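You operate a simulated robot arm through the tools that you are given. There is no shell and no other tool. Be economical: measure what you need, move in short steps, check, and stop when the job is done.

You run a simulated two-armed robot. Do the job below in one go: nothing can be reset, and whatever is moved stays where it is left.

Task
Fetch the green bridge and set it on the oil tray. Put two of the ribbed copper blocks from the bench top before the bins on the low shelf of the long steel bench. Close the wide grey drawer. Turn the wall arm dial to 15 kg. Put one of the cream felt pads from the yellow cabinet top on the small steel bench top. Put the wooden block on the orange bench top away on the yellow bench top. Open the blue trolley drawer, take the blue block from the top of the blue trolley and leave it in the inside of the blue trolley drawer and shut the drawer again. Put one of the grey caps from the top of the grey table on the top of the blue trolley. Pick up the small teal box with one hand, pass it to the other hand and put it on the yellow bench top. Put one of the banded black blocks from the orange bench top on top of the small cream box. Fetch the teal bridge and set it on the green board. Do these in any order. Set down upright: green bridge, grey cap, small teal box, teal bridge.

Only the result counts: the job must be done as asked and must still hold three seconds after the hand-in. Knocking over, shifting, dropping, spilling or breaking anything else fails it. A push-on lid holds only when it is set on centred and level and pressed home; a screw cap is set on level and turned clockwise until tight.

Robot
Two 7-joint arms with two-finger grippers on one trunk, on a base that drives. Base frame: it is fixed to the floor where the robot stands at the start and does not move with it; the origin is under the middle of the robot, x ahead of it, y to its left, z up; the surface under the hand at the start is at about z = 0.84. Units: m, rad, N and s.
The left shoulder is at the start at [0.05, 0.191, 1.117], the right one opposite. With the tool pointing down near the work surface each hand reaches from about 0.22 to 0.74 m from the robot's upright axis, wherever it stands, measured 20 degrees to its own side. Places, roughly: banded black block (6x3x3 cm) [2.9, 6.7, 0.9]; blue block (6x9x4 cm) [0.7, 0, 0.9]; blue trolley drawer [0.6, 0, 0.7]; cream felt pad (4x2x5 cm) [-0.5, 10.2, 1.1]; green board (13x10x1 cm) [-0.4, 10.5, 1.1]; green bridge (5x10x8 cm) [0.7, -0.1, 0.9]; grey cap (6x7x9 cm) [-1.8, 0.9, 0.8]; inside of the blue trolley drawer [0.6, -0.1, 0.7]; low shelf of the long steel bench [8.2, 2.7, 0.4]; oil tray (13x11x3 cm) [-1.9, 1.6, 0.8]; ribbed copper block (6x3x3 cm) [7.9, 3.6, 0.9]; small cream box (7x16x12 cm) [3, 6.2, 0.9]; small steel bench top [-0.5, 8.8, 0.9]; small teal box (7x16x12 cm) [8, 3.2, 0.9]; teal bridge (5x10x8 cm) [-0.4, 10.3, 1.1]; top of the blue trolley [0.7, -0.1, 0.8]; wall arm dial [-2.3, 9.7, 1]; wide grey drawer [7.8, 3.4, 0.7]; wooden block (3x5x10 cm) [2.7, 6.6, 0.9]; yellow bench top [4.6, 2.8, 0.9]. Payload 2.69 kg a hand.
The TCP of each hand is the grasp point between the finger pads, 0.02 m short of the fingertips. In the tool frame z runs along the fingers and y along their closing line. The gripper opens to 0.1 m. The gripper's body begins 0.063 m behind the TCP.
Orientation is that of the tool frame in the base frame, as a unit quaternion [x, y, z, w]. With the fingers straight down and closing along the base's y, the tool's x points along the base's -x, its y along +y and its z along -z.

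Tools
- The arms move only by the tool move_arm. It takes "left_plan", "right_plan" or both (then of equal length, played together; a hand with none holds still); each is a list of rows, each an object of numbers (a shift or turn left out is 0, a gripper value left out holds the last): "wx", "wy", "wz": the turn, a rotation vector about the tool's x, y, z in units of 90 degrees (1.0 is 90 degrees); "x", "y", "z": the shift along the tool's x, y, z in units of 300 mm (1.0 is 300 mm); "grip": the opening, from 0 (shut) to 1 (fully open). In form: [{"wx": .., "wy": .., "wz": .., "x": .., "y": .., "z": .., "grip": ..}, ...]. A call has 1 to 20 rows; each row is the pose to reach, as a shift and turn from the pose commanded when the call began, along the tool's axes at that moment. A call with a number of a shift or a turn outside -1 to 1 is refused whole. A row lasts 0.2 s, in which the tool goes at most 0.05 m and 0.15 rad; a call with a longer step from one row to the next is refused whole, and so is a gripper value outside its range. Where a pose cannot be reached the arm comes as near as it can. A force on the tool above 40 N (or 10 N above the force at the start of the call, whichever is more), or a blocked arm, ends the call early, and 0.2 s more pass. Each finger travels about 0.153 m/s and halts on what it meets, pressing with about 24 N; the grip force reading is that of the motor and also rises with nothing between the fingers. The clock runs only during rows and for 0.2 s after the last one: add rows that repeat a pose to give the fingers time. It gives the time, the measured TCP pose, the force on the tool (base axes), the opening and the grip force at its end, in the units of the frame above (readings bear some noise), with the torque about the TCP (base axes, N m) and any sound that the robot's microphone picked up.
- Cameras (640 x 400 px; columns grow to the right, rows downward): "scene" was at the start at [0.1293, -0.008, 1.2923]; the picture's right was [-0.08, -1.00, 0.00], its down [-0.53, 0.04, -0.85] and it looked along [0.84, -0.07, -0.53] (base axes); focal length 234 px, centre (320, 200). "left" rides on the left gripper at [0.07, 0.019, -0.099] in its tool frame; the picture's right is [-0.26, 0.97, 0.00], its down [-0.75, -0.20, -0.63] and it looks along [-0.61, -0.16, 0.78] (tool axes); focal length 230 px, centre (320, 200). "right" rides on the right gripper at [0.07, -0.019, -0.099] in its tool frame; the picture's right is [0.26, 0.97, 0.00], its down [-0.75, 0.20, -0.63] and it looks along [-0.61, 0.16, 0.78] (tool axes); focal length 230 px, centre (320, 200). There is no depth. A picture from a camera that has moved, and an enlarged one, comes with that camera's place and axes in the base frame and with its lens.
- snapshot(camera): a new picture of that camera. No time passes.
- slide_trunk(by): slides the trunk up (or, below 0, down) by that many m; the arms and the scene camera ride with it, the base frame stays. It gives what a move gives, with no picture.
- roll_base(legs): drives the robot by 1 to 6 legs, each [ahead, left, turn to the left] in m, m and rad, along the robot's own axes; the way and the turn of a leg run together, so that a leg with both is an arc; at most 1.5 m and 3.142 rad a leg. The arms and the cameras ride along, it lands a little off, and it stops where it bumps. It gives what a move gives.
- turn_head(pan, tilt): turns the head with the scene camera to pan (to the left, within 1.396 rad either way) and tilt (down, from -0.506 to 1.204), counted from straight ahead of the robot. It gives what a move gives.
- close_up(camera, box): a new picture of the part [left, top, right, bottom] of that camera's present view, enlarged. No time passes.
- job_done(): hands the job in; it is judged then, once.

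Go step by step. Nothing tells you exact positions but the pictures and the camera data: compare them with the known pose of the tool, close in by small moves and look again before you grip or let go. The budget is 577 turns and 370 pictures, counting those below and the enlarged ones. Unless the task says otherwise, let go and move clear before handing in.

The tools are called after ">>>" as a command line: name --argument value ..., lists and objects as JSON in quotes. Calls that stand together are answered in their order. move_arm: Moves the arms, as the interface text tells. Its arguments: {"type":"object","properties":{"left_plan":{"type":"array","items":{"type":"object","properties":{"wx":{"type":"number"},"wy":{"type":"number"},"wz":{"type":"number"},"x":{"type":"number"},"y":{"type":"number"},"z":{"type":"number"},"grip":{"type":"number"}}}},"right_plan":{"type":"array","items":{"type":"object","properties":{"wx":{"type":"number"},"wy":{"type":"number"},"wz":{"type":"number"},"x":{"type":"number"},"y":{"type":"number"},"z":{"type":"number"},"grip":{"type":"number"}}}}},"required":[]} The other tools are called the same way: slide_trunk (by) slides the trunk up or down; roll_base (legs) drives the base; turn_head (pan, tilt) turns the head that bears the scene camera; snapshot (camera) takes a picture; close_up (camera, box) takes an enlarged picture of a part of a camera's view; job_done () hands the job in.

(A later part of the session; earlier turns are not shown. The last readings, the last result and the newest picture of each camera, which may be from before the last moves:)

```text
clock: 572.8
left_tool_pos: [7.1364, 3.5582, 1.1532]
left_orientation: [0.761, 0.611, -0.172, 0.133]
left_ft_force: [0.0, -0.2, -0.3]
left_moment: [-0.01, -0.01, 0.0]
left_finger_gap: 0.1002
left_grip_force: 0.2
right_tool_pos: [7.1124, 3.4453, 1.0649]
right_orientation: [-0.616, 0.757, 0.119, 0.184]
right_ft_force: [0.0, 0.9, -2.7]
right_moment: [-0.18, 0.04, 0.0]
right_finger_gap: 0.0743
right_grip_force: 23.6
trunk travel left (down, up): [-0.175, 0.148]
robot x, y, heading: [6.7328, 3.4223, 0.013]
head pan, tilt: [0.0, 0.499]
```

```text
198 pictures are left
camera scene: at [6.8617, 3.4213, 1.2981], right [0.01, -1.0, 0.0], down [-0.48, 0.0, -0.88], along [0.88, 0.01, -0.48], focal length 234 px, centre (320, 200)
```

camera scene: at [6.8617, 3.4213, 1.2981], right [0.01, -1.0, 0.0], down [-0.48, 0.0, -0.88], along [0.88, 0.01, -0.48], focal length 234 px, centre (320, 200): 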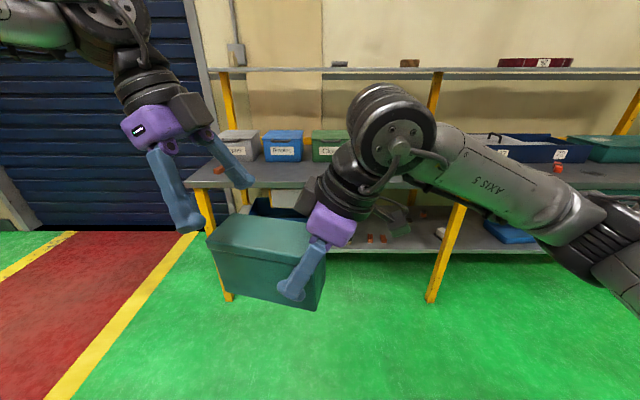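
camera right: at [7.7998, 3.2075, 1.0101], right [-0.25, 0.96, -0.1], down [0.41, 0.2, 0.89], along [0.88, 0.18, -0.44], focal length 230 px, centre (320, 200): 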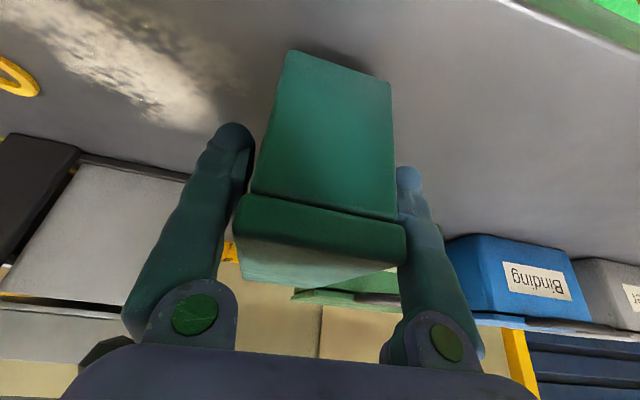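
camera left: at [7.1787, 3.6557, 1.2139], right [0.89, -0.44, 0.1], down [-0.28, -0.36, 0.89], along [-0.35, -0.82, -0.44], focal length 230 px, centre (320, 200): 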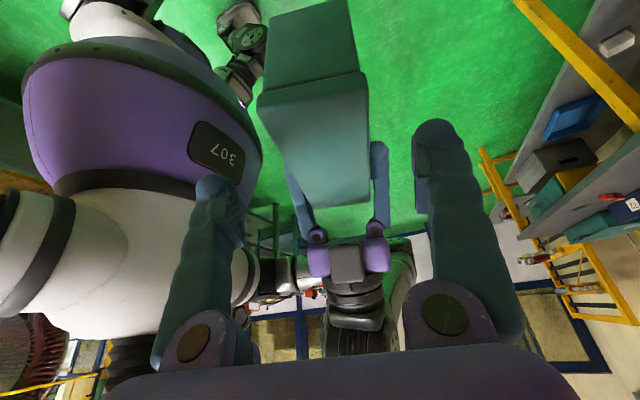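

>>> move_arm --left_plan '[{"z": 0.07, "y": 0.0}, {"z": 0.14}, {"z": 0.21}, {"z": 0.28}, {"z": 0.335}]'

>>> snapshot --camera "left"

>>> close_up --camera "scene" --box '[100, 60, 420, 340]'

```text
clock: 574.0
left_tool_pos: [7.1288, 3.5164, 1.0655]
left_orientation: [0.761, 0.611, -0.173, 0.133]
left_ft_force: [1.2, -0.4, -0.7]
left_moment: [0.0, 0.0, -0.01]
left_finger_gap: 0.0999
left_grip_force: 0.0
right_tool_pos: [7.1131, 3.4439, 1.065]
right_orientation: [-0.615, 0.757, 0.119, 0.183]
right_ft_force: [-0.1, 0.2, -3.1]
right_moment: [-0.16, 0.09, 0.0]
right_finger_gap: 0.0741
right_grip_force: 23.4
trunk travel left (down, up): [-0.175, 0.148]
robot x, y, heading: [6.7284, 3.4203, 0.008]
head pan, tilt: [0.0, 0.499]
```

```text
197 pictures are left
camera left: at [7.1706, 3.6139, 1.1253], right [0.89, -0.44, 0.1], down [-0.28, -0.36, 0.89], along [-0.35, -0.82, -0.44], focal length 230 px, centre (320, 200)
```

left: 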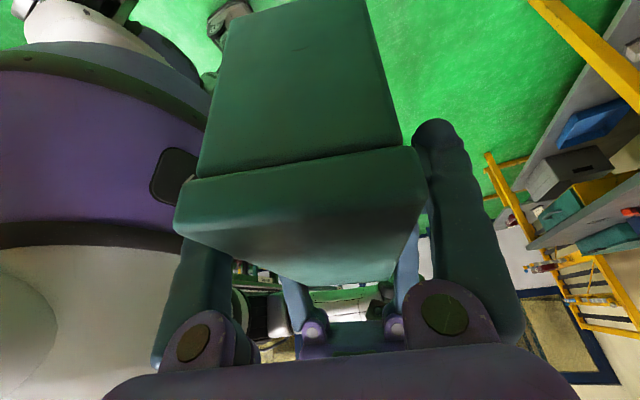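

```text
1.43 times, centred on (260, 200) of scene
camera zoom: at [6.8618, 3.4211, 1.2981], right [0.01, -1.0, 0.0], down [-0.48, 0.0, -0.88], along [0.88, 0.01, -0.48], focal length 335 px, centre (406, 200)
```

zoom: 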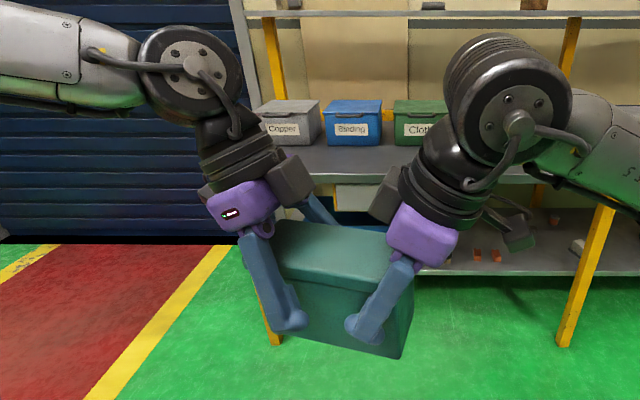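

Both hands straddle the box. I close the left hand, then open the right.

>>> move_arm --left_plan '[{"grip": 0.5}, {"grip": 0}, {"grip": 0}, {"grip": 0}]'

>>> snapshot --camera "left"

```text
clock: 575.0
left_tool_pos: [7.128, 3.5169, 1.0657]
left_orientation: [0.761, 0.611, -0.172, 0.132]
left_ft_force: [-4.6, 1.5, -0.4]
left_moment: [-0.1, -0.35, -0.52]
left_finger_gap: 0.0726
left_grip_force: 24.2
right_tool_pos: [7.1111, 3.4456, 1.0656]
right_orientation: [-0.614, 0.758, 0.118, 0.184]
right_ft_force: [4.4, -1.0, -3.3]
right_moment: [0.04, 0.38, 0.2]
right_finger_gap: 0.074
right_grip_force: 24.2
trunk travel left (down, up): [-0.175, 0.148]
robot x, y, heading: [6.7321, 3.4223, 0.009]
head pan, tilt: [0.0, 0.499]
```

```text
195 pictures are left
camera left: at [7.1704, 3.6139, 1.1254], right [0.89, -0.44, 0.1], down [-0.28, -0.36, 0.89], along [-0.35, -0.82, -0.44], focal length 230 px, centre (320, 200)
```

left: 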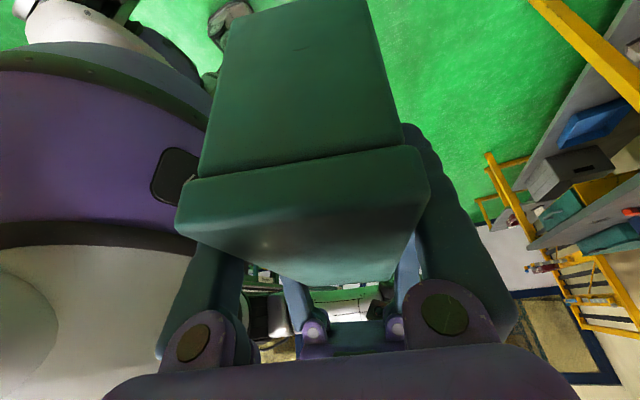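

Left holds at 7.26 cm. Now the right opens and withdraws along its own axis.

>>> move_arm --right_plan '[{"grip": 0.8}, {"grip": 0.9}, {"grip": 1}, {"grip": 1}]' --left_plan '[{"grip": 0}, {"grip": 0}, {"grip": 0}, {"grip": 0}]'

>>> snapshot --camera "scene"

```text
clock: 576.0
left_tool_pos: [7.1277, 3.5157, 1.0641]
left_orientation: [0.761, 0.611, -0.173, 0.133]
left_ft_force: [0.0, 0.3, 0.7]
left_moment: [0.07, -0.06, -0.01]
left_finger_gap: 0.0724
left_grip_force: 23.8
right_tool_pos: [7.1114, 3.4458, 1.0647]
right_orientation: [-0.615, 0.758, 0.119, 0.184]
right_ft_force: [0.5, -0.6, -0.4]
right_moment: [-0.02, 0.0, 0.02]
right_finger_gap: 0.0999
right_grip_force: 0.1
trunk travel left (down, up): [-0.175, 0.148]
robot x, y, heading: [6.7298, 3.4161, 0.011]
head pan, tilt: [0.0, 0.499]
```

```text
194 pictures are left
camera scene: at [6.8617, 3.4211, 1.2981], right [0.01, -1.0, 0.0], down [-0.48, 0.0, -0.88], along [0.88, 0.01, -0.48], focal length 234 px, centre (320, 200)
```

scene: 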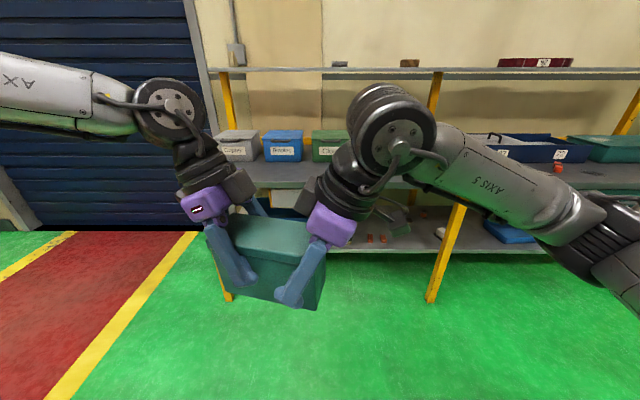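

>>> move_arm --right_plan '[{"z": -0.08}, {"z": -0.16}, {"z": -0.24}, {"z": -0.34}]' --left_plan '[{"grip": 0}, {"grip": 0}, {"grip": 0}, {"grip": 0}]'

>>> snapshot --camera "scene"

```text
clock: 577.0
left_tool_pos: [7.1272, 3.5166, 1.0654]
left_orientation: [0.761, 0.611, -0.172, 0.134]
left_ft_force: [-0.3, 0.5, 0.1]
left_moment: [0.05, -0.05, -0.01]
left_finger_gap: 0.0722
left_grip_force: 23.9
right_tool_pos: [7.0985, 3.4049, 1.1572]
right_orientation: [-0.615, 0.758, 0.118, 0.185]
right_ft_force: [0.3, 0.5, -0.1]
right_moment: [0.0, -0.01, -0.01]
right_finger_gap: 0.0998
right_grip_force: 0.0
trunk travel left (down, up): [-0.175, 0.148]
robot x, y, heading: [6.7267, 3.421, 0.008]
head pan, tilt: [0.0, 0.499]
```

```text
193 pictures are left
camera scene: at [6.8614, 3.421, 1.2981], right [0.01, -1.0, 0.0], down [-0.48, 0.0, -0.88], along [0.88, 0.01, -0.48], focal length 234 px, centre (320, 200)
```

scene: 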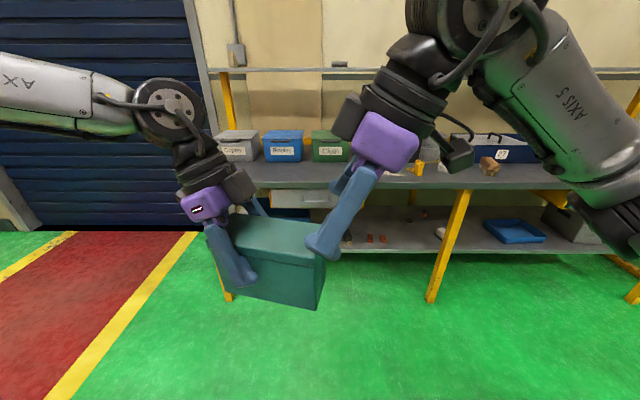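

The left hand now carries the box level. I take the right hand away and back to its normal posture, then drive to the yellow bench.

>>> move_arm --right_plan '[{"wx": 0.036, "wz": 0.077, "x": 0.06, "y": -0.014, "z": -0.027}, {"wx": 0.073, "wz": 0.155, "x": 0.12, "y": -0.03, "z": -0.054}, {"wx": 0.11, "wz": 0.233, "x": 0.18, "y": -0.043, "z": -0.08}, {"wx": 0.146, "wz": 0.31, "x": 0.24, "y": -0.058, "z": -0.1}, {"wx": 0.183, "wz": 0.388, "x": 0.3, "y": -0.07, "z": -0.13}, {"wx": 0.22, "wz": 0.466, "x": 0.36, "y": -0.086, "z": -0.16}, {"wx": 0.256, "wz": 0.543, "x": 0.42, "y": -0.1, "z": -0.19}, {"wx": 0.292, "wz": 0.62, "x": 0.48, "y": -0.115, "z": -0.22}, {"wx": 0.33, "wz": 0.7, "x": 0.54, "y": -0.13, "z": -0.25}, {"wx": 0.365, "wz": 0.776, "x": 0.59, "y": -0.144, "z": -0.27}]'

>>> roll_base --legs '[[0, 0.7, 0], [-0.3, 0.8, 0], [-1.3, 0, 0]]'

>>> snapshot --camera "scene"

```text
clock: 579.2
left_tool_pos: [7.1271, 3.5155, 1.0637]
left_orientation: [0.761, 0.611, -0.172, 0.133]
left_ft_force: [-0.2, -0.3, -0.1]
left_moment: [0.07, 0.01, 0.01]
left_finger_gap: 0.0721
left_grip_force: 24.2
right_tool_pos: [7.0974, 3.2042, 1.1582]
right_orientation: [-0.003, 0.971, -0.004, 0.24]
right_ft_force: [0.5, -0.2, 0.7]
right_moment: [-0.02, 0.01, 0.01]
right_finger_gap: 0.0999
right_grip_force: 0.0
trunk travel left (down, up): [-0.175, 0.148]
robot x, y, heading: [6.7308, 3.4181, 0.007]
head pan, tilt: [0.0, 0.499]
```

```text
clock: 598.8
left_tool_pos: [5.5, 4.9988, 1.0646]
left_orientation: [0.765, 0.606, -0.173, 0.132]
left_ft_force: [-0.3, -0.1, 0.1]
left_moment: [0.08, 0.01, -0.01]
left_finger_gap: 0.0715
left_grip_force: 24.0
right_tool_pos: [5.4667, 4.6898, 1.1579]
right_orientation: [0.001, 0.971, -0.006, 0.24]
right_ft_force: [0.0, -1.2, 0.1]
right_moment: [0.05, 0.01, 0.01]
right_finger_gap: 0.0997
right_grip_force: 0.1
trunk travel left (down, up): [-0.175, 0.148]
robot x, y, heading: [5.1003, 4.9104, -0.004]
head pan, tilt: [0.0, 0.499]
```

```text
192 pictures are left
camera scene: at [5.2336, 4.9078, 1.2981], right [-0.01, -1.0, 0.0], down [-0.48, 0.0, -0.88], along [0.88, -0.01, -0.48], focal length 234 px, centre (320, 200)
```

scene: 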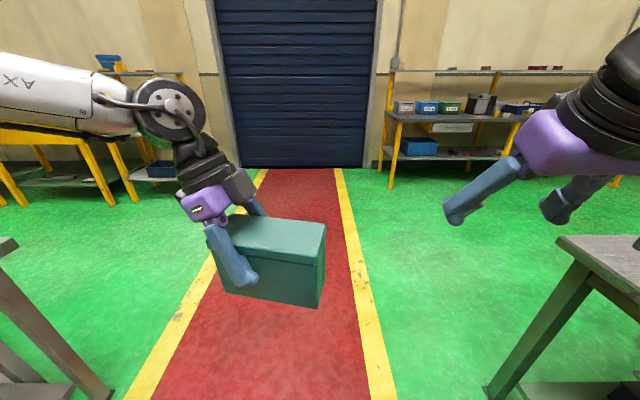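

>>> move_arm --left_plan '[{"x": 0.053, "y": 0.112, "z": -0.026, "grip": 0}, {"x": 0.107, "y": 0.223, "z": -0.052}, {"x": 0.16, "y": 0.335, "z": -0.078}, {"x": 0.213, "y": 0.447, "z": -0.105}, {"x": 0.267, "y": 0.558, "z": -0.13}, {"x": 0.32, "y": 0.67, "z": -0.157}]'

```text
clock: 600.2
left_tool_pos: [5.675, 5.0862, 1.06]
left_orientation: [0.765, 0.606, -0.172, 0.132]
left_ft_force: [0.5, 0.6, -0.8]
left_moment: [0.05, 0.01, 0.03]
left_finger_gap: 0.0715
left_grip_force: 24.0
left hand out of reach, approached as far as the arm can: row 4, 5, 6
right_tool_pos: [5.4677, 4.6891, 1.1587]
right_orientation: [0.003, 0.971, -0.007, 0.24]
right_ft_force: [-0.9, -0.3, 0.0]
right_moment: [0.0, -0.03, -0.02]
right_finger_gap: 0.0998
right_grip_force: 0.1
trunk travel left (down, up): [-0.175, 0.148]
robot x, y, heading: [5.1023, 4.9105, -0.006]
head pan, tilt: [0.0, 0.499]
```

The left arm reaches about 0.57 m ahead. To fit the box beside the wooden block I want its long side along y, so I test turning the left hand a quarter turn here in the open.

>>> move_arm --left_plan '[{"wx": -0.038, "wz": -0.082, "y": -0.024, "grip": 0}, {"wx": -0.077, "wz": -0.165, "y": -0.047}, {"wx": -0.115, "wz": -0.247, "y": -0.07}, {"wx": -0.154, "wz": -0.33, "y": -0.095}, {"wx": -0.192, "wz": -0.412, "y": -0.12}, {"wx": -0.231, "wz": -0.494, "y": -0.14}, {"wx": -0.269, "wz": -0.577, "y": -0.165}, {"wx": -0.308, "wz": -0.659, "y": -0.19}, {"wx": -0.346, "wz": -0.741, "y": -0.21}, {"wx": -0.385, "wz": -0.824, "y": -0.24}, {"wx": -0.423, "wz": -0.906, "y": -0.26}]'

>>> snapshot --camera "scene"

```text
clock: 602.6
left_tool_pos: [5.602, 5.2521, 1.0582]
left_orientation: [0.143, 0.964, -0.062, 0.214]
left_ft_force: [-1.4, 0.0, -2.8]
left_moment: [-0.02, 0.08, -0.01]
left_finger_gap: 0.0713
left_grip_force: 24.2
left hand out of reach, approached as far as the arm can: row 8, 9, 10, 11
right_tool_pos: [5.4668, 4.6917, 1.1587]
right_orientation: [0.003, 0.971, -0.007, 0.24]
right_ft_force: [0.2, 1.1, -0.5]
right_moment: [-0.03, 0.0, 0.04]
right_finger_gap: 0.1001
right_grip_force: 0.0
trunk travel left (down, up): [-0.175, 0.148]
robot x, y, heading: [5.1031, 4.9095, 0.0]
head pan, tilt: [0.0, 0.499]
```

```text
191 pictures are left
camera scene: at [5.2337, 4.9084, 1.2981], right [-0.01, -1.0, 0.0], down [-0.48, 0.0, -0.88], along [0.88, -0.01, -0.48], focal length 234 px, centre (320, 200)
```

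scene: 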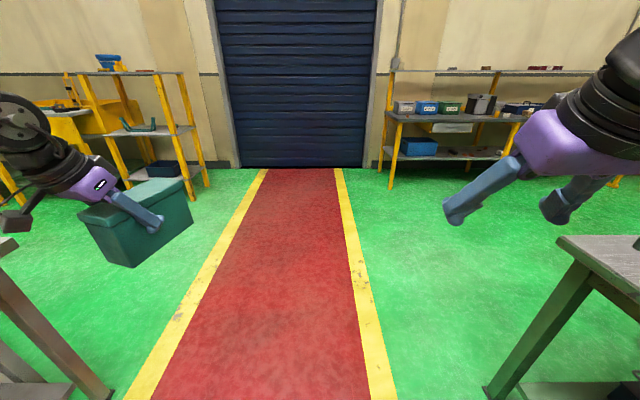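

That works (hand at 0.50 ahead, 0.34 left, box axis 16° off the robot's forward). I turn the robot to heading -1.283 so the box lines up with y, and approach the bench's north-east corner.

>>> roll_base --legs '[[0, 0, -1.283], [-0.188, -0.636, 0], [0.307, -0.091, 0]]'

>>> turn_head --pan 0.35 --tilt 0.6

>>> snapshot --camera "scene"

>>> snapshot --camera "left"

```text
clock: 613.6
left_tool_pos: [4.8978, 4.2174, 1.0581]
left_orientation: [0.7, 0.679, -0.177, 0.132]
left_ft_force: [0.2, 0.6, -2.5]
left_moment: [0.09, 0.03, 0.01]
left_finger_gap: 0.0713
left_grip_force: 23.6
right_tool_pos: [4.319, 4.1988, 1.1571]
right_orientation: [0.591, 0.77, -0.151, 0.188]
right_ft_force: [-0.3, 0.6, 0.5]
right_moment: [0.04, -0.02, 0.0]
right_finger_gap: 0.1001
right_grip_force: 0.0
trunk travel left (down, up): [-0.175, 0.148]
robot x, y, heading: [4.435, 4.6068, -1.312]
head pan, tilt: [0.0, 0.499]
```

```text
clock: 614.4
left_tool_pos: [4.897, 4.2179, 1.0581]
left_orientation: [0.699, 0.68, -0.178, 0.132]
left_ft_force: [-0.5, 0.5, -3.3]
left_moment: [0.06, 0.0, 0.0]
left_finger_gap: 0.0712
left_grip_force: 23.8
right_tool_pos: [4.3191, 4.1994, 1.1589]
right_orientation: [0.592, 0.769, -0.152, 0.186]
right_ft_force: [0.2, -0.2, -0.2]
right_moment: [0.02, -0.03, -0.01]
right_finger_gap: 0.1001
right_grip_force: 0.0
trunk travel left (down, up): [-0.175, 0.148]
robot x, y, heading: [4.434, 4.6069, -1.311]
head pan, tilt: [0.351, 0.6]
```

```text
190 pictures are left
camera scene: at [4.4955, 4.497, 1.289], right [-0.82, -0.57, 0.0], down [-0.32, 0.46, -0.83], along [0.47, -0.68, -0.57], focal length 234 px, centre (320, 200)
```

scene: 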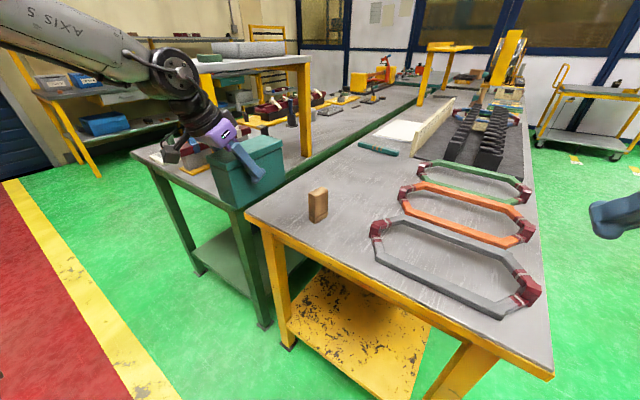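

```text
189 pictures are left
camera left: at [4.924, 4.3222, 1.1176], right [0.96, -0.27, 0.06], down [-0.17, -0.4, 0.9], along [-0.23, -0.87, -0.43], focal length 230 px, centre (320, 200)
```

left: 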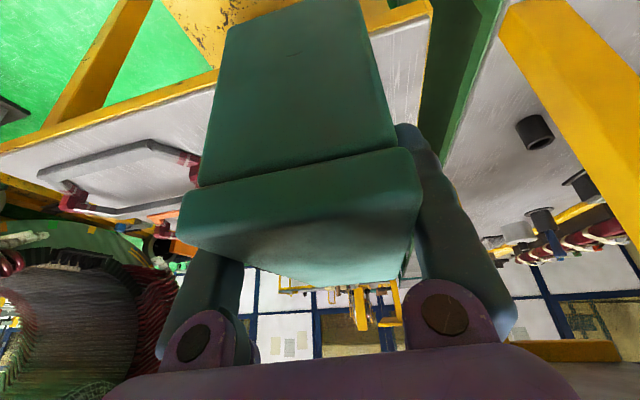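

>>> move_arm --left_plan '[{"wx": -0.012, "x": -0.066, "y": 0.014, "z": 0.03, "grip": 0}, {"wx": -0.024, "x": -0.132, "y": 0.028, "z": 0.06}, {"wx": -0.036, "x": -0.2, "y": 0.042, "z": 0.09}, {"wx": -0.036, "x": -0.265, "y": 0.055, "z": 0.122}]'

>>> snapshot --camera "scene"

```text
clock: 615.4
left_tool_pos: [4.9357, 4.1348, 1.0567]
left_orientation: [0.699, 0.68, -0.163, 0.148]
left_ft_force: [0.4, -0.1, -2.6]
left_moment: [0.06, 0.04, -0.01]
left_finger_gap: 0.0712
left_grip_force: 23.8
left hand out of reach, approached as far as the arm can: row 1, 2, 3, 4
right_tool_pos: [4.3192, 4.1975, 1.1588]
right_orientation: [0.592, 0.77, -0.151, 0.187]
right_ft_force: [-0.1, 0.6, -0.2]
right_moment: [0.0, 0.0, -0.03]
right_finger_gap: 0.1001
right_grip_force: 0.1
trunk travel left (down, up): [-0.175, 0.148]
robot x, y, heading: [4.4325, 4.6083, -1.312]
head pan, tilt: [0.351, 0.6]
```

```text
188 pictures are left
camera scene: at [4.4957, 4.4965, 1.2889], right [-0.82, -0.57, 0.0], down [-0.32, 0.46, -0.82], along [0.47, -0.68, -0.57], focal length 234 px, centre (320, 200)
```

scene: 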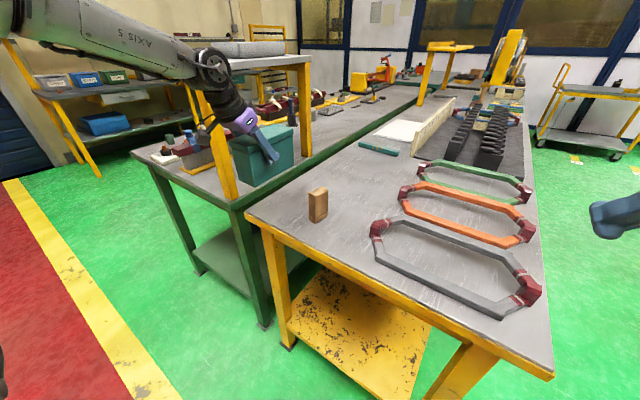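

>>> roll_base --legs '[[0.045, -0.035, 0]]'

>>> snapshot --camera "left"

>>> snapshot --camera "scene"

```text
clock: 616.4
left_tool_pos: [4.9116, 4.0834, 1.0579]
left_orientation: [0.699, 0.681, -0.163, 0.149]
left_ft_force: [-0.6, 0.4, -3.2]
left_moment: [0.1, 0.01, -0.02]
left_finger_gap: 0.071
left_grip_force: 24.4
right_tool_pos: [4.2956, 4.147, 1.1584]
right_orientation: [0.592, 0.769, -0.151, 0.187]
right_ft_force: [-0.5, 0.6, 0.3]
right_moment: [0.03, -0.02, 0.03]
right_finger_gap: 0.0996
right_grip_force: 0.0
trunk travel left (down, up): [-0.175, 0.148]
robot x, y, heading: [4.4145, 4.5581, -1.307]
head pan, tilt: [0.351, 0.6]
```

```text
187 pictures are left
camera left: at [4.9361, 4.1883, 1.1171], right [0.96, -0.26, 0.1], down [-0.2, -0.4, 0.89], along [-0.2, -0.88, -0.44], focal length 230 px, centre (320, 200)
```

left: 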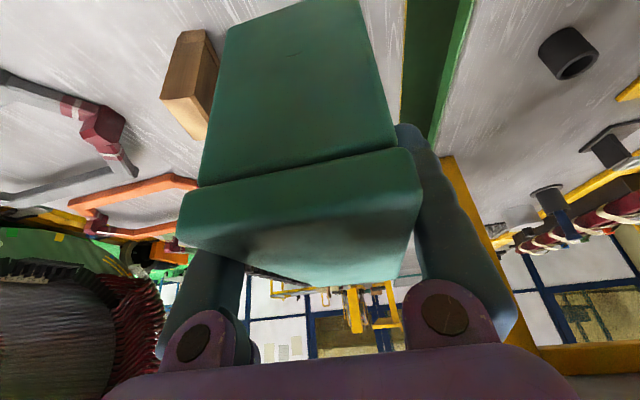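

```text
186 pictures are left
camera scene: at [4.4732, 4.4447, 1.2889], right [-0.82, -0.57, 0.0], down [-0.32, 0.46, -0.82], along [0.47, -0.68, -0.57], focal length 234 px, centre (320, 200)
```

scene: 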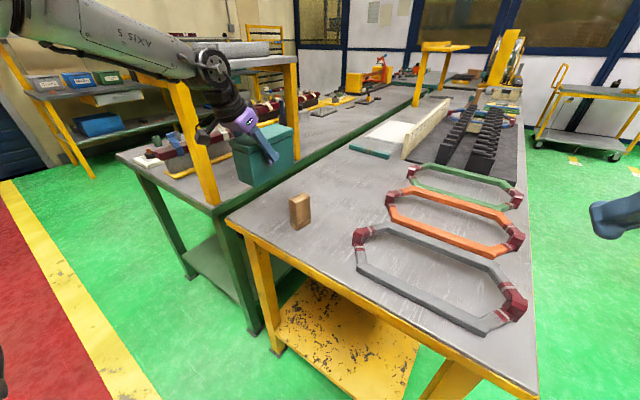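

>>> move_arm --left_plan '[{"x": 0.05, "y": 0.001, "z": 0.105, "grip": 0}, {"x": 0.1, "y": 0.003, "z": 0.21}, {"x": 0.14, "y": 0.005, "z": 0.294}, {"x": 0.165, "y": 0.006, "z": 0.346}, {"x": 0.175, "y": 0.006, "z": 0.367}, {"x": 0.182, "y": 0.006, "z": 0.382}, {"x": 0.189, "y": 0.006, "z": 0.397}, {"x": 0.196, "y": 0.006, "z": 0.412}, {"x": 0.203, "y": 0.006, "z": 0.427}, {"x": 0.21, "y": 0.006, "z": 0.442}, {"x": 0.217, "y": 0.006, "z": 0.457}]'

>>> snapshot --camera "scene"

>>> snapshot --camera "left"

```text
clock: 618.3
left_tool_pos: [4.9161, 4.0797, 0.9299]
left_orientation: [0.697, 0.678, -0.17, 0.159]
left_ft_force: [-0.2, 2.0, 12.4]
left_moment: [0.54, -0.51, 0.29]
left_finger_gap: 0.0684
left_grip_force: 24.5
right_tool_pos: [4.2954, 4.1481, 1.159]
right_orientation: [0.591, 0.769, -0.152, 0.189]
right_ft_force: [-0.2, 0.8, 0.0]
right_moment: [-0.03, 0.01, 0.03]
right_finger_gap: 0.1
right_grip_force: 0.0
trunk travel left (down, up): [-0.175, 0.148]
robot x, y, heading: [4.4131, 4.5584, -1.308]
head pan, tilt: [0.351, 0.6]
stopped in row 9 (left hand): the force on the tool passed its limit at 43 N (the readings are from after the stop); the commanded pose is now the measured one
```

```text
185 pictures are left
camera scene: at [4.4724, 4.4466, 1.289], right [-0.82, -0.57, 0.0], down [-0.32, 0.46, -0.83], along [0.47, -0.68, -0.56], focal length 234 px, centre (320, 200)
```

scene: 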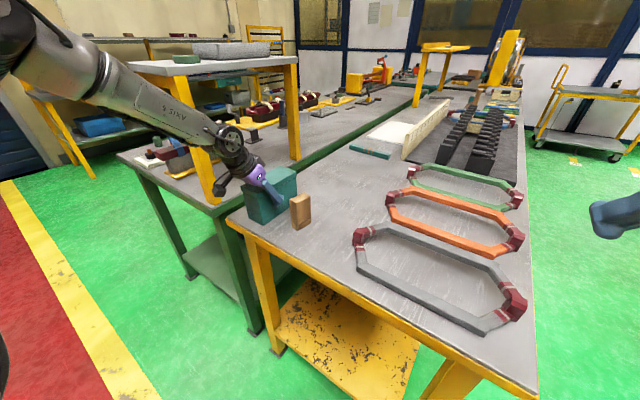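

```text
184 pictures are left
camera left: at [4.9396, 4.1853, 0.9863], right [0.96, -0.26, 0.11], down [-0.2, -0.38, 0.9], along [-0.19, -0.89, -0.42], focal length 230 px, centre (320, 200)
```

left: 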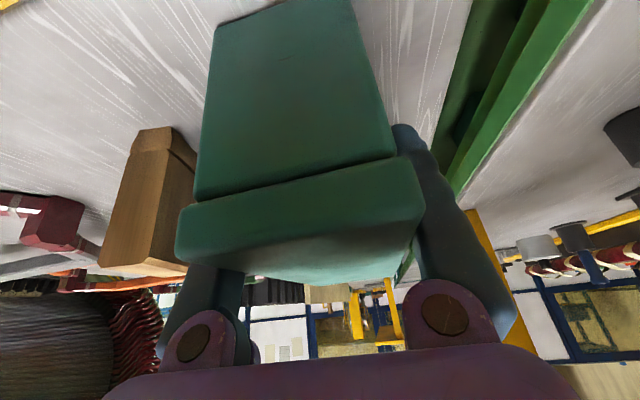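

>>> move_arm --left_plan '[{"x": 0.003, "z": 0.007, "grip": 0.3}, {"x": 0.003, "z": 0.007, "grip": 0.72}, {"x": 0.003, "z": 0.007, "grip": 0.78}, {"x": 0.003, "z": 0.007, "grip": 0.86}, {"x": 0.003, "z": 0.007, "grip": 0.9}]'

>>> snapshot --camera "left"

```text
clock: 619.5
left_tool_pos: [4.9164, 4.0814, 0.9236]
left_orientation: [0.698, 0.678, -0.169, 0.157]
left_ft_force: [-0.2, 0.2, -0.5]
left_moment: [-0.01, 0.03, -0.01]
left_finger_gap: 0.09
left_grip_force: 0.1
right_tool_pos: [4.2968, 4.1483, 1.1591]
right_orientation: [0.591, 0.77, -0.15, 0.188]
right_ft_force: [0.1, 0.3, 0.7]
right_moment: [0.03, 0.01, -0.02]
right_finger_gap: 0.1001
right_grip_force: 0.0
trunk travel left (down, up): [-0.175, 0.148]
robot x, y, heading: [4.4143, 4.5556, -1.314]
head pan, tilt: [0.351, 0.6]
```

```text
183 pictures are left
camera left: at [4.9401, 4.1856, 0.9812], right [0.96, -0.26, 0.1], down [-0.2, -0.38, 0.9], along [-0.2, -0.89, -0.42], focal length 230 px, centre (320, 200)
```

left: 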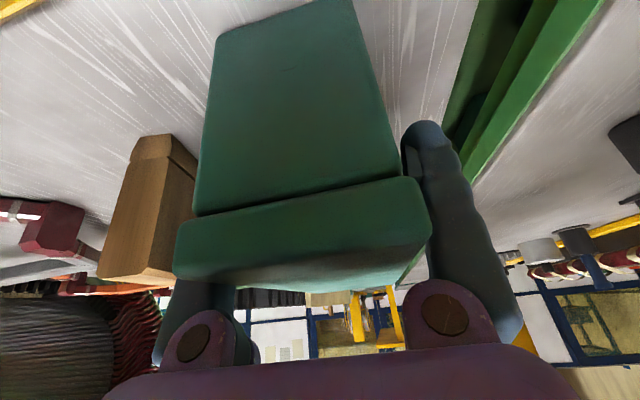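

>>> move_arm --left_plan '[{"z": -0.08}, {"z": -0.18}, {"z": -0.3}, {"z": -0.42}, {"z": -0.54}, {"z": -0.66}]'

>>> roll_base --legs '[[-0.25, 0, 0]]'

>>> close_up --camera "scene" --box '[180, 80, 400, 280]'

```text
clock: 620.9
left_tool_pos: [4.9212, 4.1696, 1.1011]
left_orientation: [0.698, 0.678, -0.169, 0.156]
left_ft_force: [-1.0, -0.6, -0.2]
left_moment: [0.02, 0.0, -0.02]
left_finger_gap: 0.0902
left_grip_force: 0.0
right_tool_pos: [4.2959, 4.1479, 1.1589]
right_orientation: [0.591, 0.769, -0.152, 0.188]
right_ft_force: [0.1, 0.2, 0.2]
right_moment: [-0.01, -0.03, 0.01]
right_finger_gap: 0.1
right_grip_force: 0.1
trunk travel left (down, up): [-0.175, 0.148]
robot x, y, heading: [4.4145, 4.5559, -1.309]
head pan, tilt: [0.351, 0.6]
```

```text
clock: 622.7
left_tool_pos: [4.8568, 4.4102, 1.1014]
left_orientation: [0.698, 0.678, -0.169, 0.157]
left_ft_force: [-0.1, -0.4, 0.2]
left_moment: [-0.04, -0.02, 0.0]
left_finger_gap: 0.0902
left_grip_force: 0.0
right_tool_pos: [4.2324, 4.3887, 1.1576]
right_orientation: [0.59, 0.77, -0.151, 0.188]
right_ft_force: [-0.4, 0.1, 0.3]
right_moment: [-0.01, -0.01, -0.01]
right_finger_gap: 0.0999
right_grip_force: 0.2
trunk travel left (down, up): [-0.175, 0.148]
robot x, y, heading: [4.3475, 4.7985, -1.313]
head pan, tilt: [0.351, 0.6]
```

```text
2.00 times, centred on (290, 180) of scene
camera zoom: at [4.4092, 4.6873, 1.2891], right [-0.82, -0.57, 0.0], down [-0.32, 0.46, -0.83], along [0.47, -0.68, -0.56], focal length 468 px, centre (380, 240)
```

zoom: 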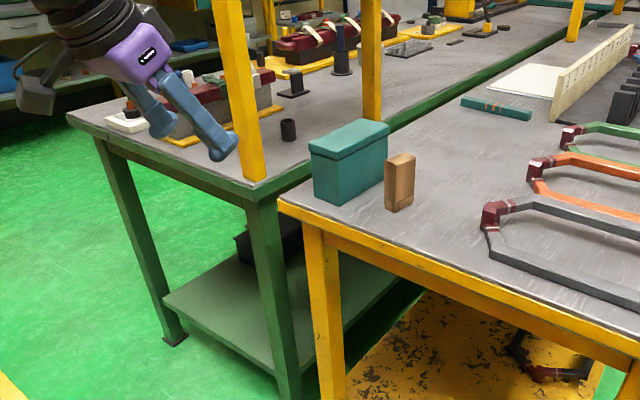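

The teal box stands upright beside the wooden block. Remaining tasks are in the north-west (dial, felt pad, teal bridge). I turn west and drive along the road, looking for a way north.

>>> roll_base --legs '[[-0.2, 0, 0], [0, 0, -1.829], [1.4, 0, 0], [1.4, 0, 0]]'

>>> turn_head --pan -0.7 --tilt 0.2

>>> snapshot --camera "scene"

```text
clock: 642.0
left_tool_pos: [0.9822, 4.5136, 1.1006]
left_orientation: [0.965, -0.124, -0.227, -0.036]
left_ft_force: [0.5, -1.3, 1.4]
left_moment: [-0.03, 0.0, -0.01]
left_finger_gap: 0.0902
left_grip_force: 0.1
right_tool_pos: [1.1026, 5.1272, 1.1584]
right_orientation: [0.971, 0.017, -0.24, -0.001]
right_ft_force: [0.2, -0.2, 0.4]
right_moment: [-0.01, 0.02, -0.01]
right_finger_gap: 0.0999
right_grip_force: 0.1
trunk travel left (down, up): [-0.175, 0.148]
robot x, y, heading: [1.4769, 4.9231, -3.104]
head pan, tilt: [0.351, 0.6]
```

```text
clock: 643.3
left_tool_pos: [0.9817, 4.5134, 1.1007]
left_orientation: [0.965, -0.125, -0.227, -0.036]
left_ft_force: [0.8, -0.4, 0.1]
left_moment: [-0.01, -0.01, 0.0]
left_finger_gap: 0.09
left_grip_force: 0.2
right_tool_pos: [1.1023, 5.1284, 1.1583]
right_orientation: [0.971, 0.017, -0.24, -0.001]
right_ft_force: [0.4, -0.3, 1.0]
right_moment: [0.04, -0.01, -0.03]
right_finger_gap: 0.1
right_grip_force: 0.0
trunk travel left (down, up): [-0.175, 0.148]
robot x, y, heading: [1.4749, 4.9222, -3.108]
head pan, tilt: [-0.7, 0.201]
```

```text
181 pictures are left
camera scene: at [1.3617, 4.9785, 1.3258], right [0.62, 0.79, 0.0], down [0.16, -0.12, -0.98], along [-0.77, 0.6, -0.2], focal length 234 px, centre (320, 200)
```

scene: 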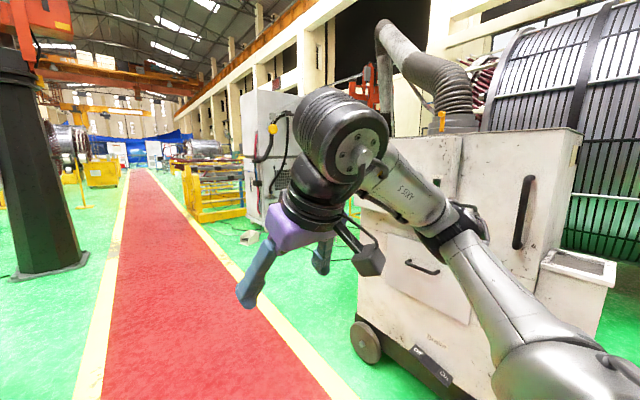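

>>> roll_base --legs '[[1.3, 0, -0.03], [0.7, 0, 0]]'

>>> turn_head --pan -1.3 --tilt 0.2

>>> snapshot --camera "scene"

```text
clock: 653.3
left_tool_pos: [-1.0244, 4.4682, 1.1005]
left_orientation: [0.965, -0.129, -0.226, -0.037]
left_ft_force: [-0.3, -0.2, -1.1]
left_moment: [0.01, 0.02, 0.0]
left_finger_gap: 0.0902
left_grip_force: 0.1
right_tool_pos: [-0.8982, 5.0811, 1.1581]
right_orientation: [0.971, 0.011, -0.24, -0.002]
right_ft_force: [0.0, -0.4, 0.0]
right_moment: [0.02, -0.03, 0.0]
right_finger_gap: 0.0997
right_grip_force: 0.0
trunk travel left (down, up): [-0.175, 0.148]
robot x, y, heading: [-0.5241, 4.872, -3.119]
head pan, tilt: [-0.7, 0.201]
```

```text
clock: 654.3
left_tool_pos: [-1.0238, 4.4672, 1.1018]
left_orientation: [0.965, -0.13, -0.227, -0.037]
left_ft_force: [0.0, -0.8, -0.4]
left_moment: [-0.02, 0.0, 0.0]
left_finger_gap: 0.0899
left_grip_force: 0.0
right_tool_pos: [-0.8987, 5.0795, 1.1586]
right_orientation: [0.971, 0.013, -0.24, -0.003]
right_ft_force: [0.1, 0.8, 0.6]
right_moment: [0.01, -0.02, 0.01]
right_finger_gap: 0.0999
right_grip_force: 0.0
trunk travel left (down, up): [-0.175, 0.148]
robot x, y, heading: [-0.5298, 4.8739, -3.115]
head pan, tilt: [-1.3, 0.201]
```

```text
180 pictures are left
camera scene: at [-0.5939, 4.9589, 1.3258], right [0.96, 0.29, 0.0], down [0.06, -0.19, -0.98], along [-0.29, 0.94, -0.2], focal length 234 px, centre (320, 200)
```

scene: 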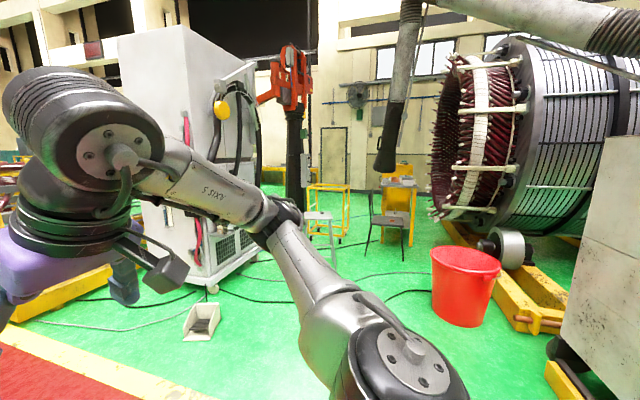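

I see a passage north between the white cabinet and the red bucket. I turn north and drive up at x ≈ -1.0.

>>> roll_base --legs '[[0.45, 0, 0], [0, 0, -1.597], [1.3, 0, 0], [0.9, 0, 0]]'

>>> turn_head --pan 0 --tilt 0.25

>>> snapshot --camera "scene"

```text
clock: 670.2
left_tool_pos: [-1.3514, 7.3543, 1.0991]
left_orientation: [-0.58, 0.781, 0.131, 0.188]
left_ft_force: [-0.1, 0.8, -0.5]
left_moment: [-0.03, 0.02, 0.01]
left_finger_gap: 0.0902
left_grip_force: 0.1
right_tool_pos: [-0.7423, 7.2116, 1.1574]
right_orientation: [-0.685, 0.688, 0.165, 0.174]
right_ft_force: [-0.6, 0.6, -0.1]
right_moment: [-0.05, -0.01, 0.0]
right_finger_gap: 0.1
right_grip_force: 0.0
trunk travel left (down, up): [-0.175, 0.148]
robot x, y, heading: [-0.9615, 6.8421, 1.569]
head pan, tilt: [-1.3, 0.201]
stopped in leg 4: the robot was blocked; the commanded pose is now the measured one
```

```text
clock: 671.6
left_tool_pos: [-1.352, 7.3512, 1.1016]
left_orientation: [-0.58, 0.781, 0.133, 0.189]
left_ft_force: [1.0, -0.4, 0.6]
left_moment: [0.0, -0.01, -0.02]
left_finger_gap: 0.0899
left_grip_force: 0.1
right_tool_pos: [-0.7424, 7.2073, 1.158]
right_orientation: [-0.686, 0.686, 0.167, 0.175]
right_ft_force: [0.7, 0.0, 0.3]
right_moment: [-0.06, 0.02, 0.02]
right_finger_gap: 0.1
right_grip_force: 0.1
trunk travel left (down, up): [-0.175, 0.148]
robot x, y, heading: [-0.9635, 6.8445, 1.57]
head pan, tilt: [0.0, 0.25]
```

```text
179 pictures are left
camera scene: at [-0.9601, 6.9763, 1.3212], right [1.0, 0.0, 0.0], down [0.0, -0.25, -0.97], along [0.0, 0.97, -0.25], focal length 234 px, centre (320, 200)
```

scene: 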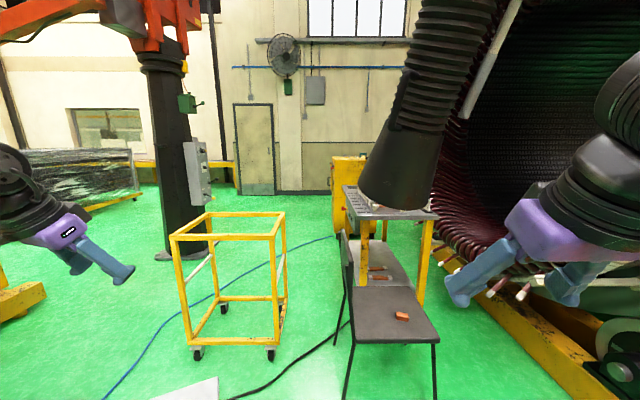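

>>> roll_base --legs '[[-0.25, 0, 0], [0, 0.3, 0]]'

>>> turn_head --pan -0.5 --tilt 0.3

>>> snapshot --camera "scene"

```text
clock: 676.2
left_tool_pos: [-1.6446, 7.108, 1.1003]
left_orientation: [-0.579, 0.782, 0.133, 0.189]
left_ft_force: [0.6, -0.1, 0.5]
left_moment: [-0.01, 0.01, 0.0]
left_finger_gap: 0.0901
left_grip_force: 0.1
right_tool_pos: [-1.0347, 6.9639, 1.1593]
right_orientation: [-0.685, 0.687, 0.167, 0.175]
right_ft_force: [-0.1, -0.4, -0.5]
right_moment: [-0.02, 0.01, 0.03]
right_finger_gap: 0.0999
right_grip_force: 0.2
trunk travel left (down, up): [-0.175, 0.148]
robot x, y, heading: [-1.2519, 6.5988, 1.568]
head pan, tilt: [0.0, 0.25]
```

```text
clock: 677.1
left_tool_pos: [-1.6436, 7.1077, 1.1011]
left_orientation: [-0.581, 0.781, 0.134, 0.188]
left_ft_force: [0.7, -0.3, -0.6]
left_moment: [-0.01, 0.01, -0.01]
left_finger_gap: 0.09
left_grip_force: 0.1
right_tool_pos: [-1.0358, 6.964, 1.1588]
right_orientation: [-0.685, 0.687, 0.166, 0.175]
right_ft_force: [-0.6, -0.2, 0.9]
right_moment: [-0.03, 0.01, -0.01]
right_finger_gap: 0.1001
right_grip_force: 0.2
trunk travel left (down, up): [-0.175, 0.148]
robot x, y, heading: [-1.2546, 6.5988, 1.566]
head pan, tilt: [-0.499, 0.3]
```

```text
178 pictures are left
camera scene: at [-1.2092, 6.7199, 1.3165], right [0.88, -0.48, 0.0], down [-0.14, -0.26, -0.96], along [0.46, 0.84, -0.3], focal length 234 px, centre (320, 200)
```

scene: 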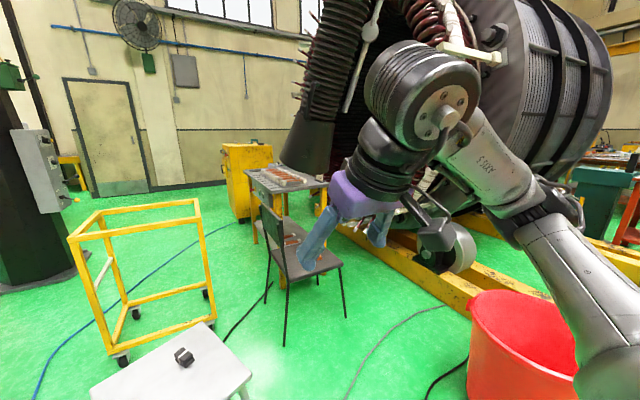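

>>> turn_head --pan 0.6 --tilt 0.35

>>> snapshot --camera "scene"

```text
clock: 678.5
left_tool_pos: [-1.6434, 7.107, 1.1006]
left_orientation: [-0.58, 0.781, 0.133, 0.189]
left_ft_force: [-0.1, -0.5, -0.2]
left_moment: [-0.02, 0.01, 0.0]
left_finger_gap: 0.09
left_grip_force: 0.0
right_tool_pos: [-1.0348, 6.9631, 1.1594]
right_orientation: [-0.685, 0.687, 0.167, 0.175]
right_ft_force: [-0.2, -0.5, -0.1]
right_moment: [0.02, 0.0, -0.02]
right_finger_gap: 0.0998
right_grip_force: 0.1
trunk travel left (down, up): [-0.175, 0.148]
robot x, y, heading: [-1.2524, 6.6012, 1.565]
head pan, tilt: [0.6, 0.351]
```

```text
177 pictures are left
camera scene: at [-1.3063, 6.7152, 1.3118], right [0.83, 0.56, 0.0], down [0.19, -0.28, -0.94], along [-0.53, 0.78, -0.34], focal length 234 px, centre (320, 200)
```

scene: 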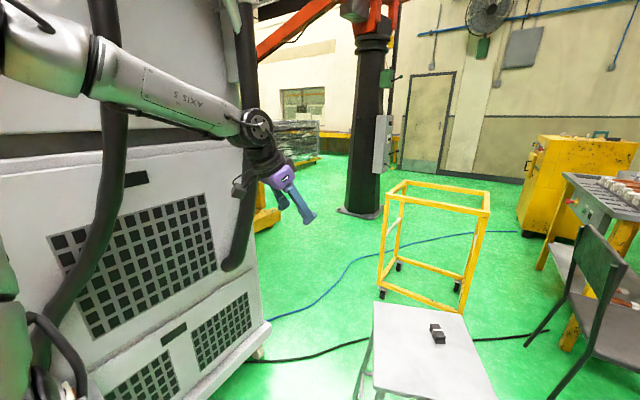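

The way straight north is blocked (stool, cart, chair, coil). I back out to the road and look for a route further west around the white cabinet.

>>> roll_base --legs '[[-1.4, 0, 0], [-0.2, 0.6, 0], [0, 1.4, 0]]'

>>> turn_head --pan 0 --tilt 0.25

>>> snapshot --camera "scene"

```text
clock: 702.9
left_tool_pos: [-3.6329, 5.4485, 1.1015]
left_orientation: [-0.586, 0.776, 0.135, 0.188]
left_ft_force: [-0.1, 0.0, -0.5]
left_moment: [0.0, 0.02, 0.03]
left_finger_gap: 0.09
left_grip_force: 0.0
right_tool_pos: [-3.0213, 5.3162, 1.1591]
right_orientation: [0.691, -0.681, -0.168, -0.175]
right_ft_force: [0.3, -0.8, -0.2]
right_moment: [-0.02, 0.02, 0.03]
right_finger_gap: 0.1
right_grip_force: 0.0
trunk travel left (down, up): [-0.175, 0.148]
robot x, y, heading: [-3.2319, 4.9488, 1.584]
head pan, tilt: [0.6, 0.351]
```

```text
clock: 703.9
left_tool_pos: [-3.6324, 5.4488, 1.1017]
left_orientation: [-0.587, 0.776, 0.135, 0.188]
left_ft_force: [1.0, 0.4, 0.2]
left_moment: [0.05, 0.0, 0.01]
left_finger_gap: 0.0899
left_grip_force: 0.0
right_tool_pos: [-3.0213, 5.3175, 1.1578]
right_orientation: [0.691, -0.681, -0.169, -0.174]
right_ft_force: [0.1, -0.5, -0.7]
right_moment: [0.01, 0.01, 0.01]
right_finger_gap: 0.1
right_grip_force: 0.2
trunk travel left (down, up): [-0.175, 0.148]
robot x, y, heading: [-3.2329, 4.9463, 1.583]
head pan, tilt: [0.0, 0.25]
```

```text
176 pictures are left
camera scene: at [-3.2355, 5.0803, 1.3212], right [1.0, 0.01, 0.0], down [0.0, -0.25, -0.97], along [-0.01, 0.97, -0.25], focal length 234 px, centre (320, 200)
```

scene: 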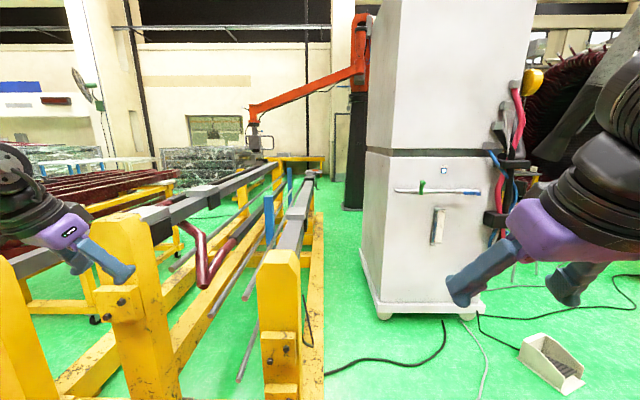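

>>> snapshot --camera "left"

>>> snapshot --camera "right"

```text
175 pictures are left
camera left: at [-3.6795, 5.3512, 1.1586], right [-0.87, 0.49, 0.1], down [0.29, 0.32, 0.9], along [0.41, 0.81, -0.42], focal length 230 px, centre (320, 200)
```

left: 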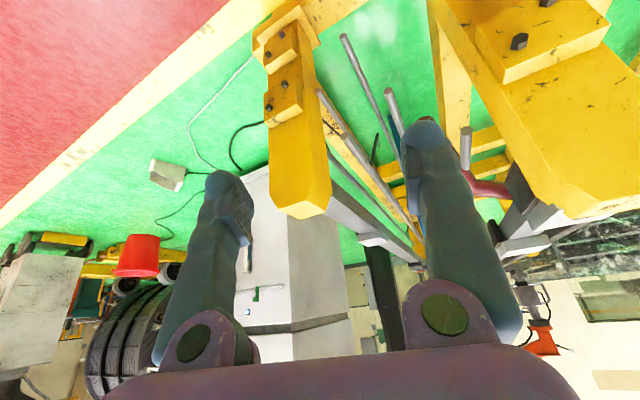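

```text
174 pictures are left
camera right: at [-3.0012, 5.2085, 1.2132], right [-0.96, -0.24, -0.13], down [-0.21, 0.37, 0.91], along [-0.17, 0.9, -0.4], focal length 230 px, centre (320, 200)
```

right: 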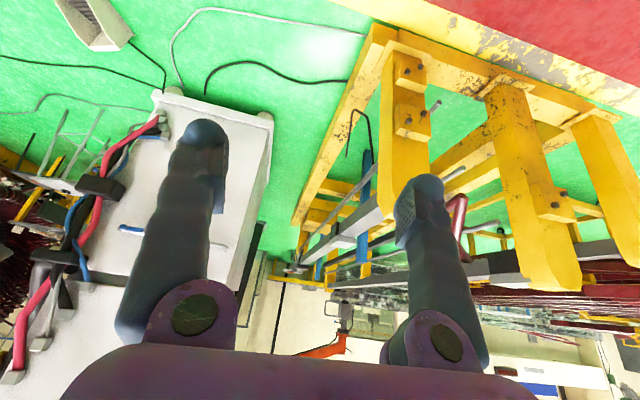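

No passage here either (rack and cabinet only 0.4 m apart). I'll check the east route, north past the orange bench.

>>> roll_base --legs '[[0, -1.45, 0], [0, -1.45, 0], [0, -1.45, 0], [0, -1.45, 0], [0, -1.15, 0]]'

>>> snapshot --camera "scene"

```text
clock: 763.8
left_tool_pos: [3.2363, 5.7049, 1.1007]
left_orientation: [-0.614, 0.755, 0.142, 0.182]
left_ft_force: [0.6, 0.6, 0.5]
left_moment: [-0.01, -0.02, 0.0]
left_finger_gap: 0.0898
left_grip_force: 0.1
right_tool_pos: [3.8555, 5.6162, 1.1592]
right_orientation: [0.715, -0.656, -0.174, -0.168]
right_ft_force: [0.3, -0.1, -1.2]
right_moment: [0.0, 0.0, 0.03]
right_finger_gap: 0.1
right_grip_force: 0.1
trunk travel left (down, up): [-0.175, 0.148]
robot x, y, heading: [3.6712, 5.2336, 1.653]
head pan, tilt: [0.0, 0.25]
```

```text
173 pictures are left
camera scene: at [3.6592, 5.3658, 1.3212], right [1.0, 0.09, 0.0], down [0.02, -0.25, -0.97], along [-0.08, 0.97, -0.25], focal length 234 px, centre (320, 200)
```

scene: 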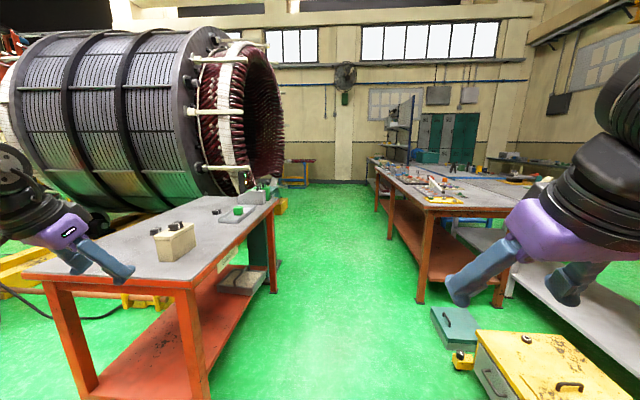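

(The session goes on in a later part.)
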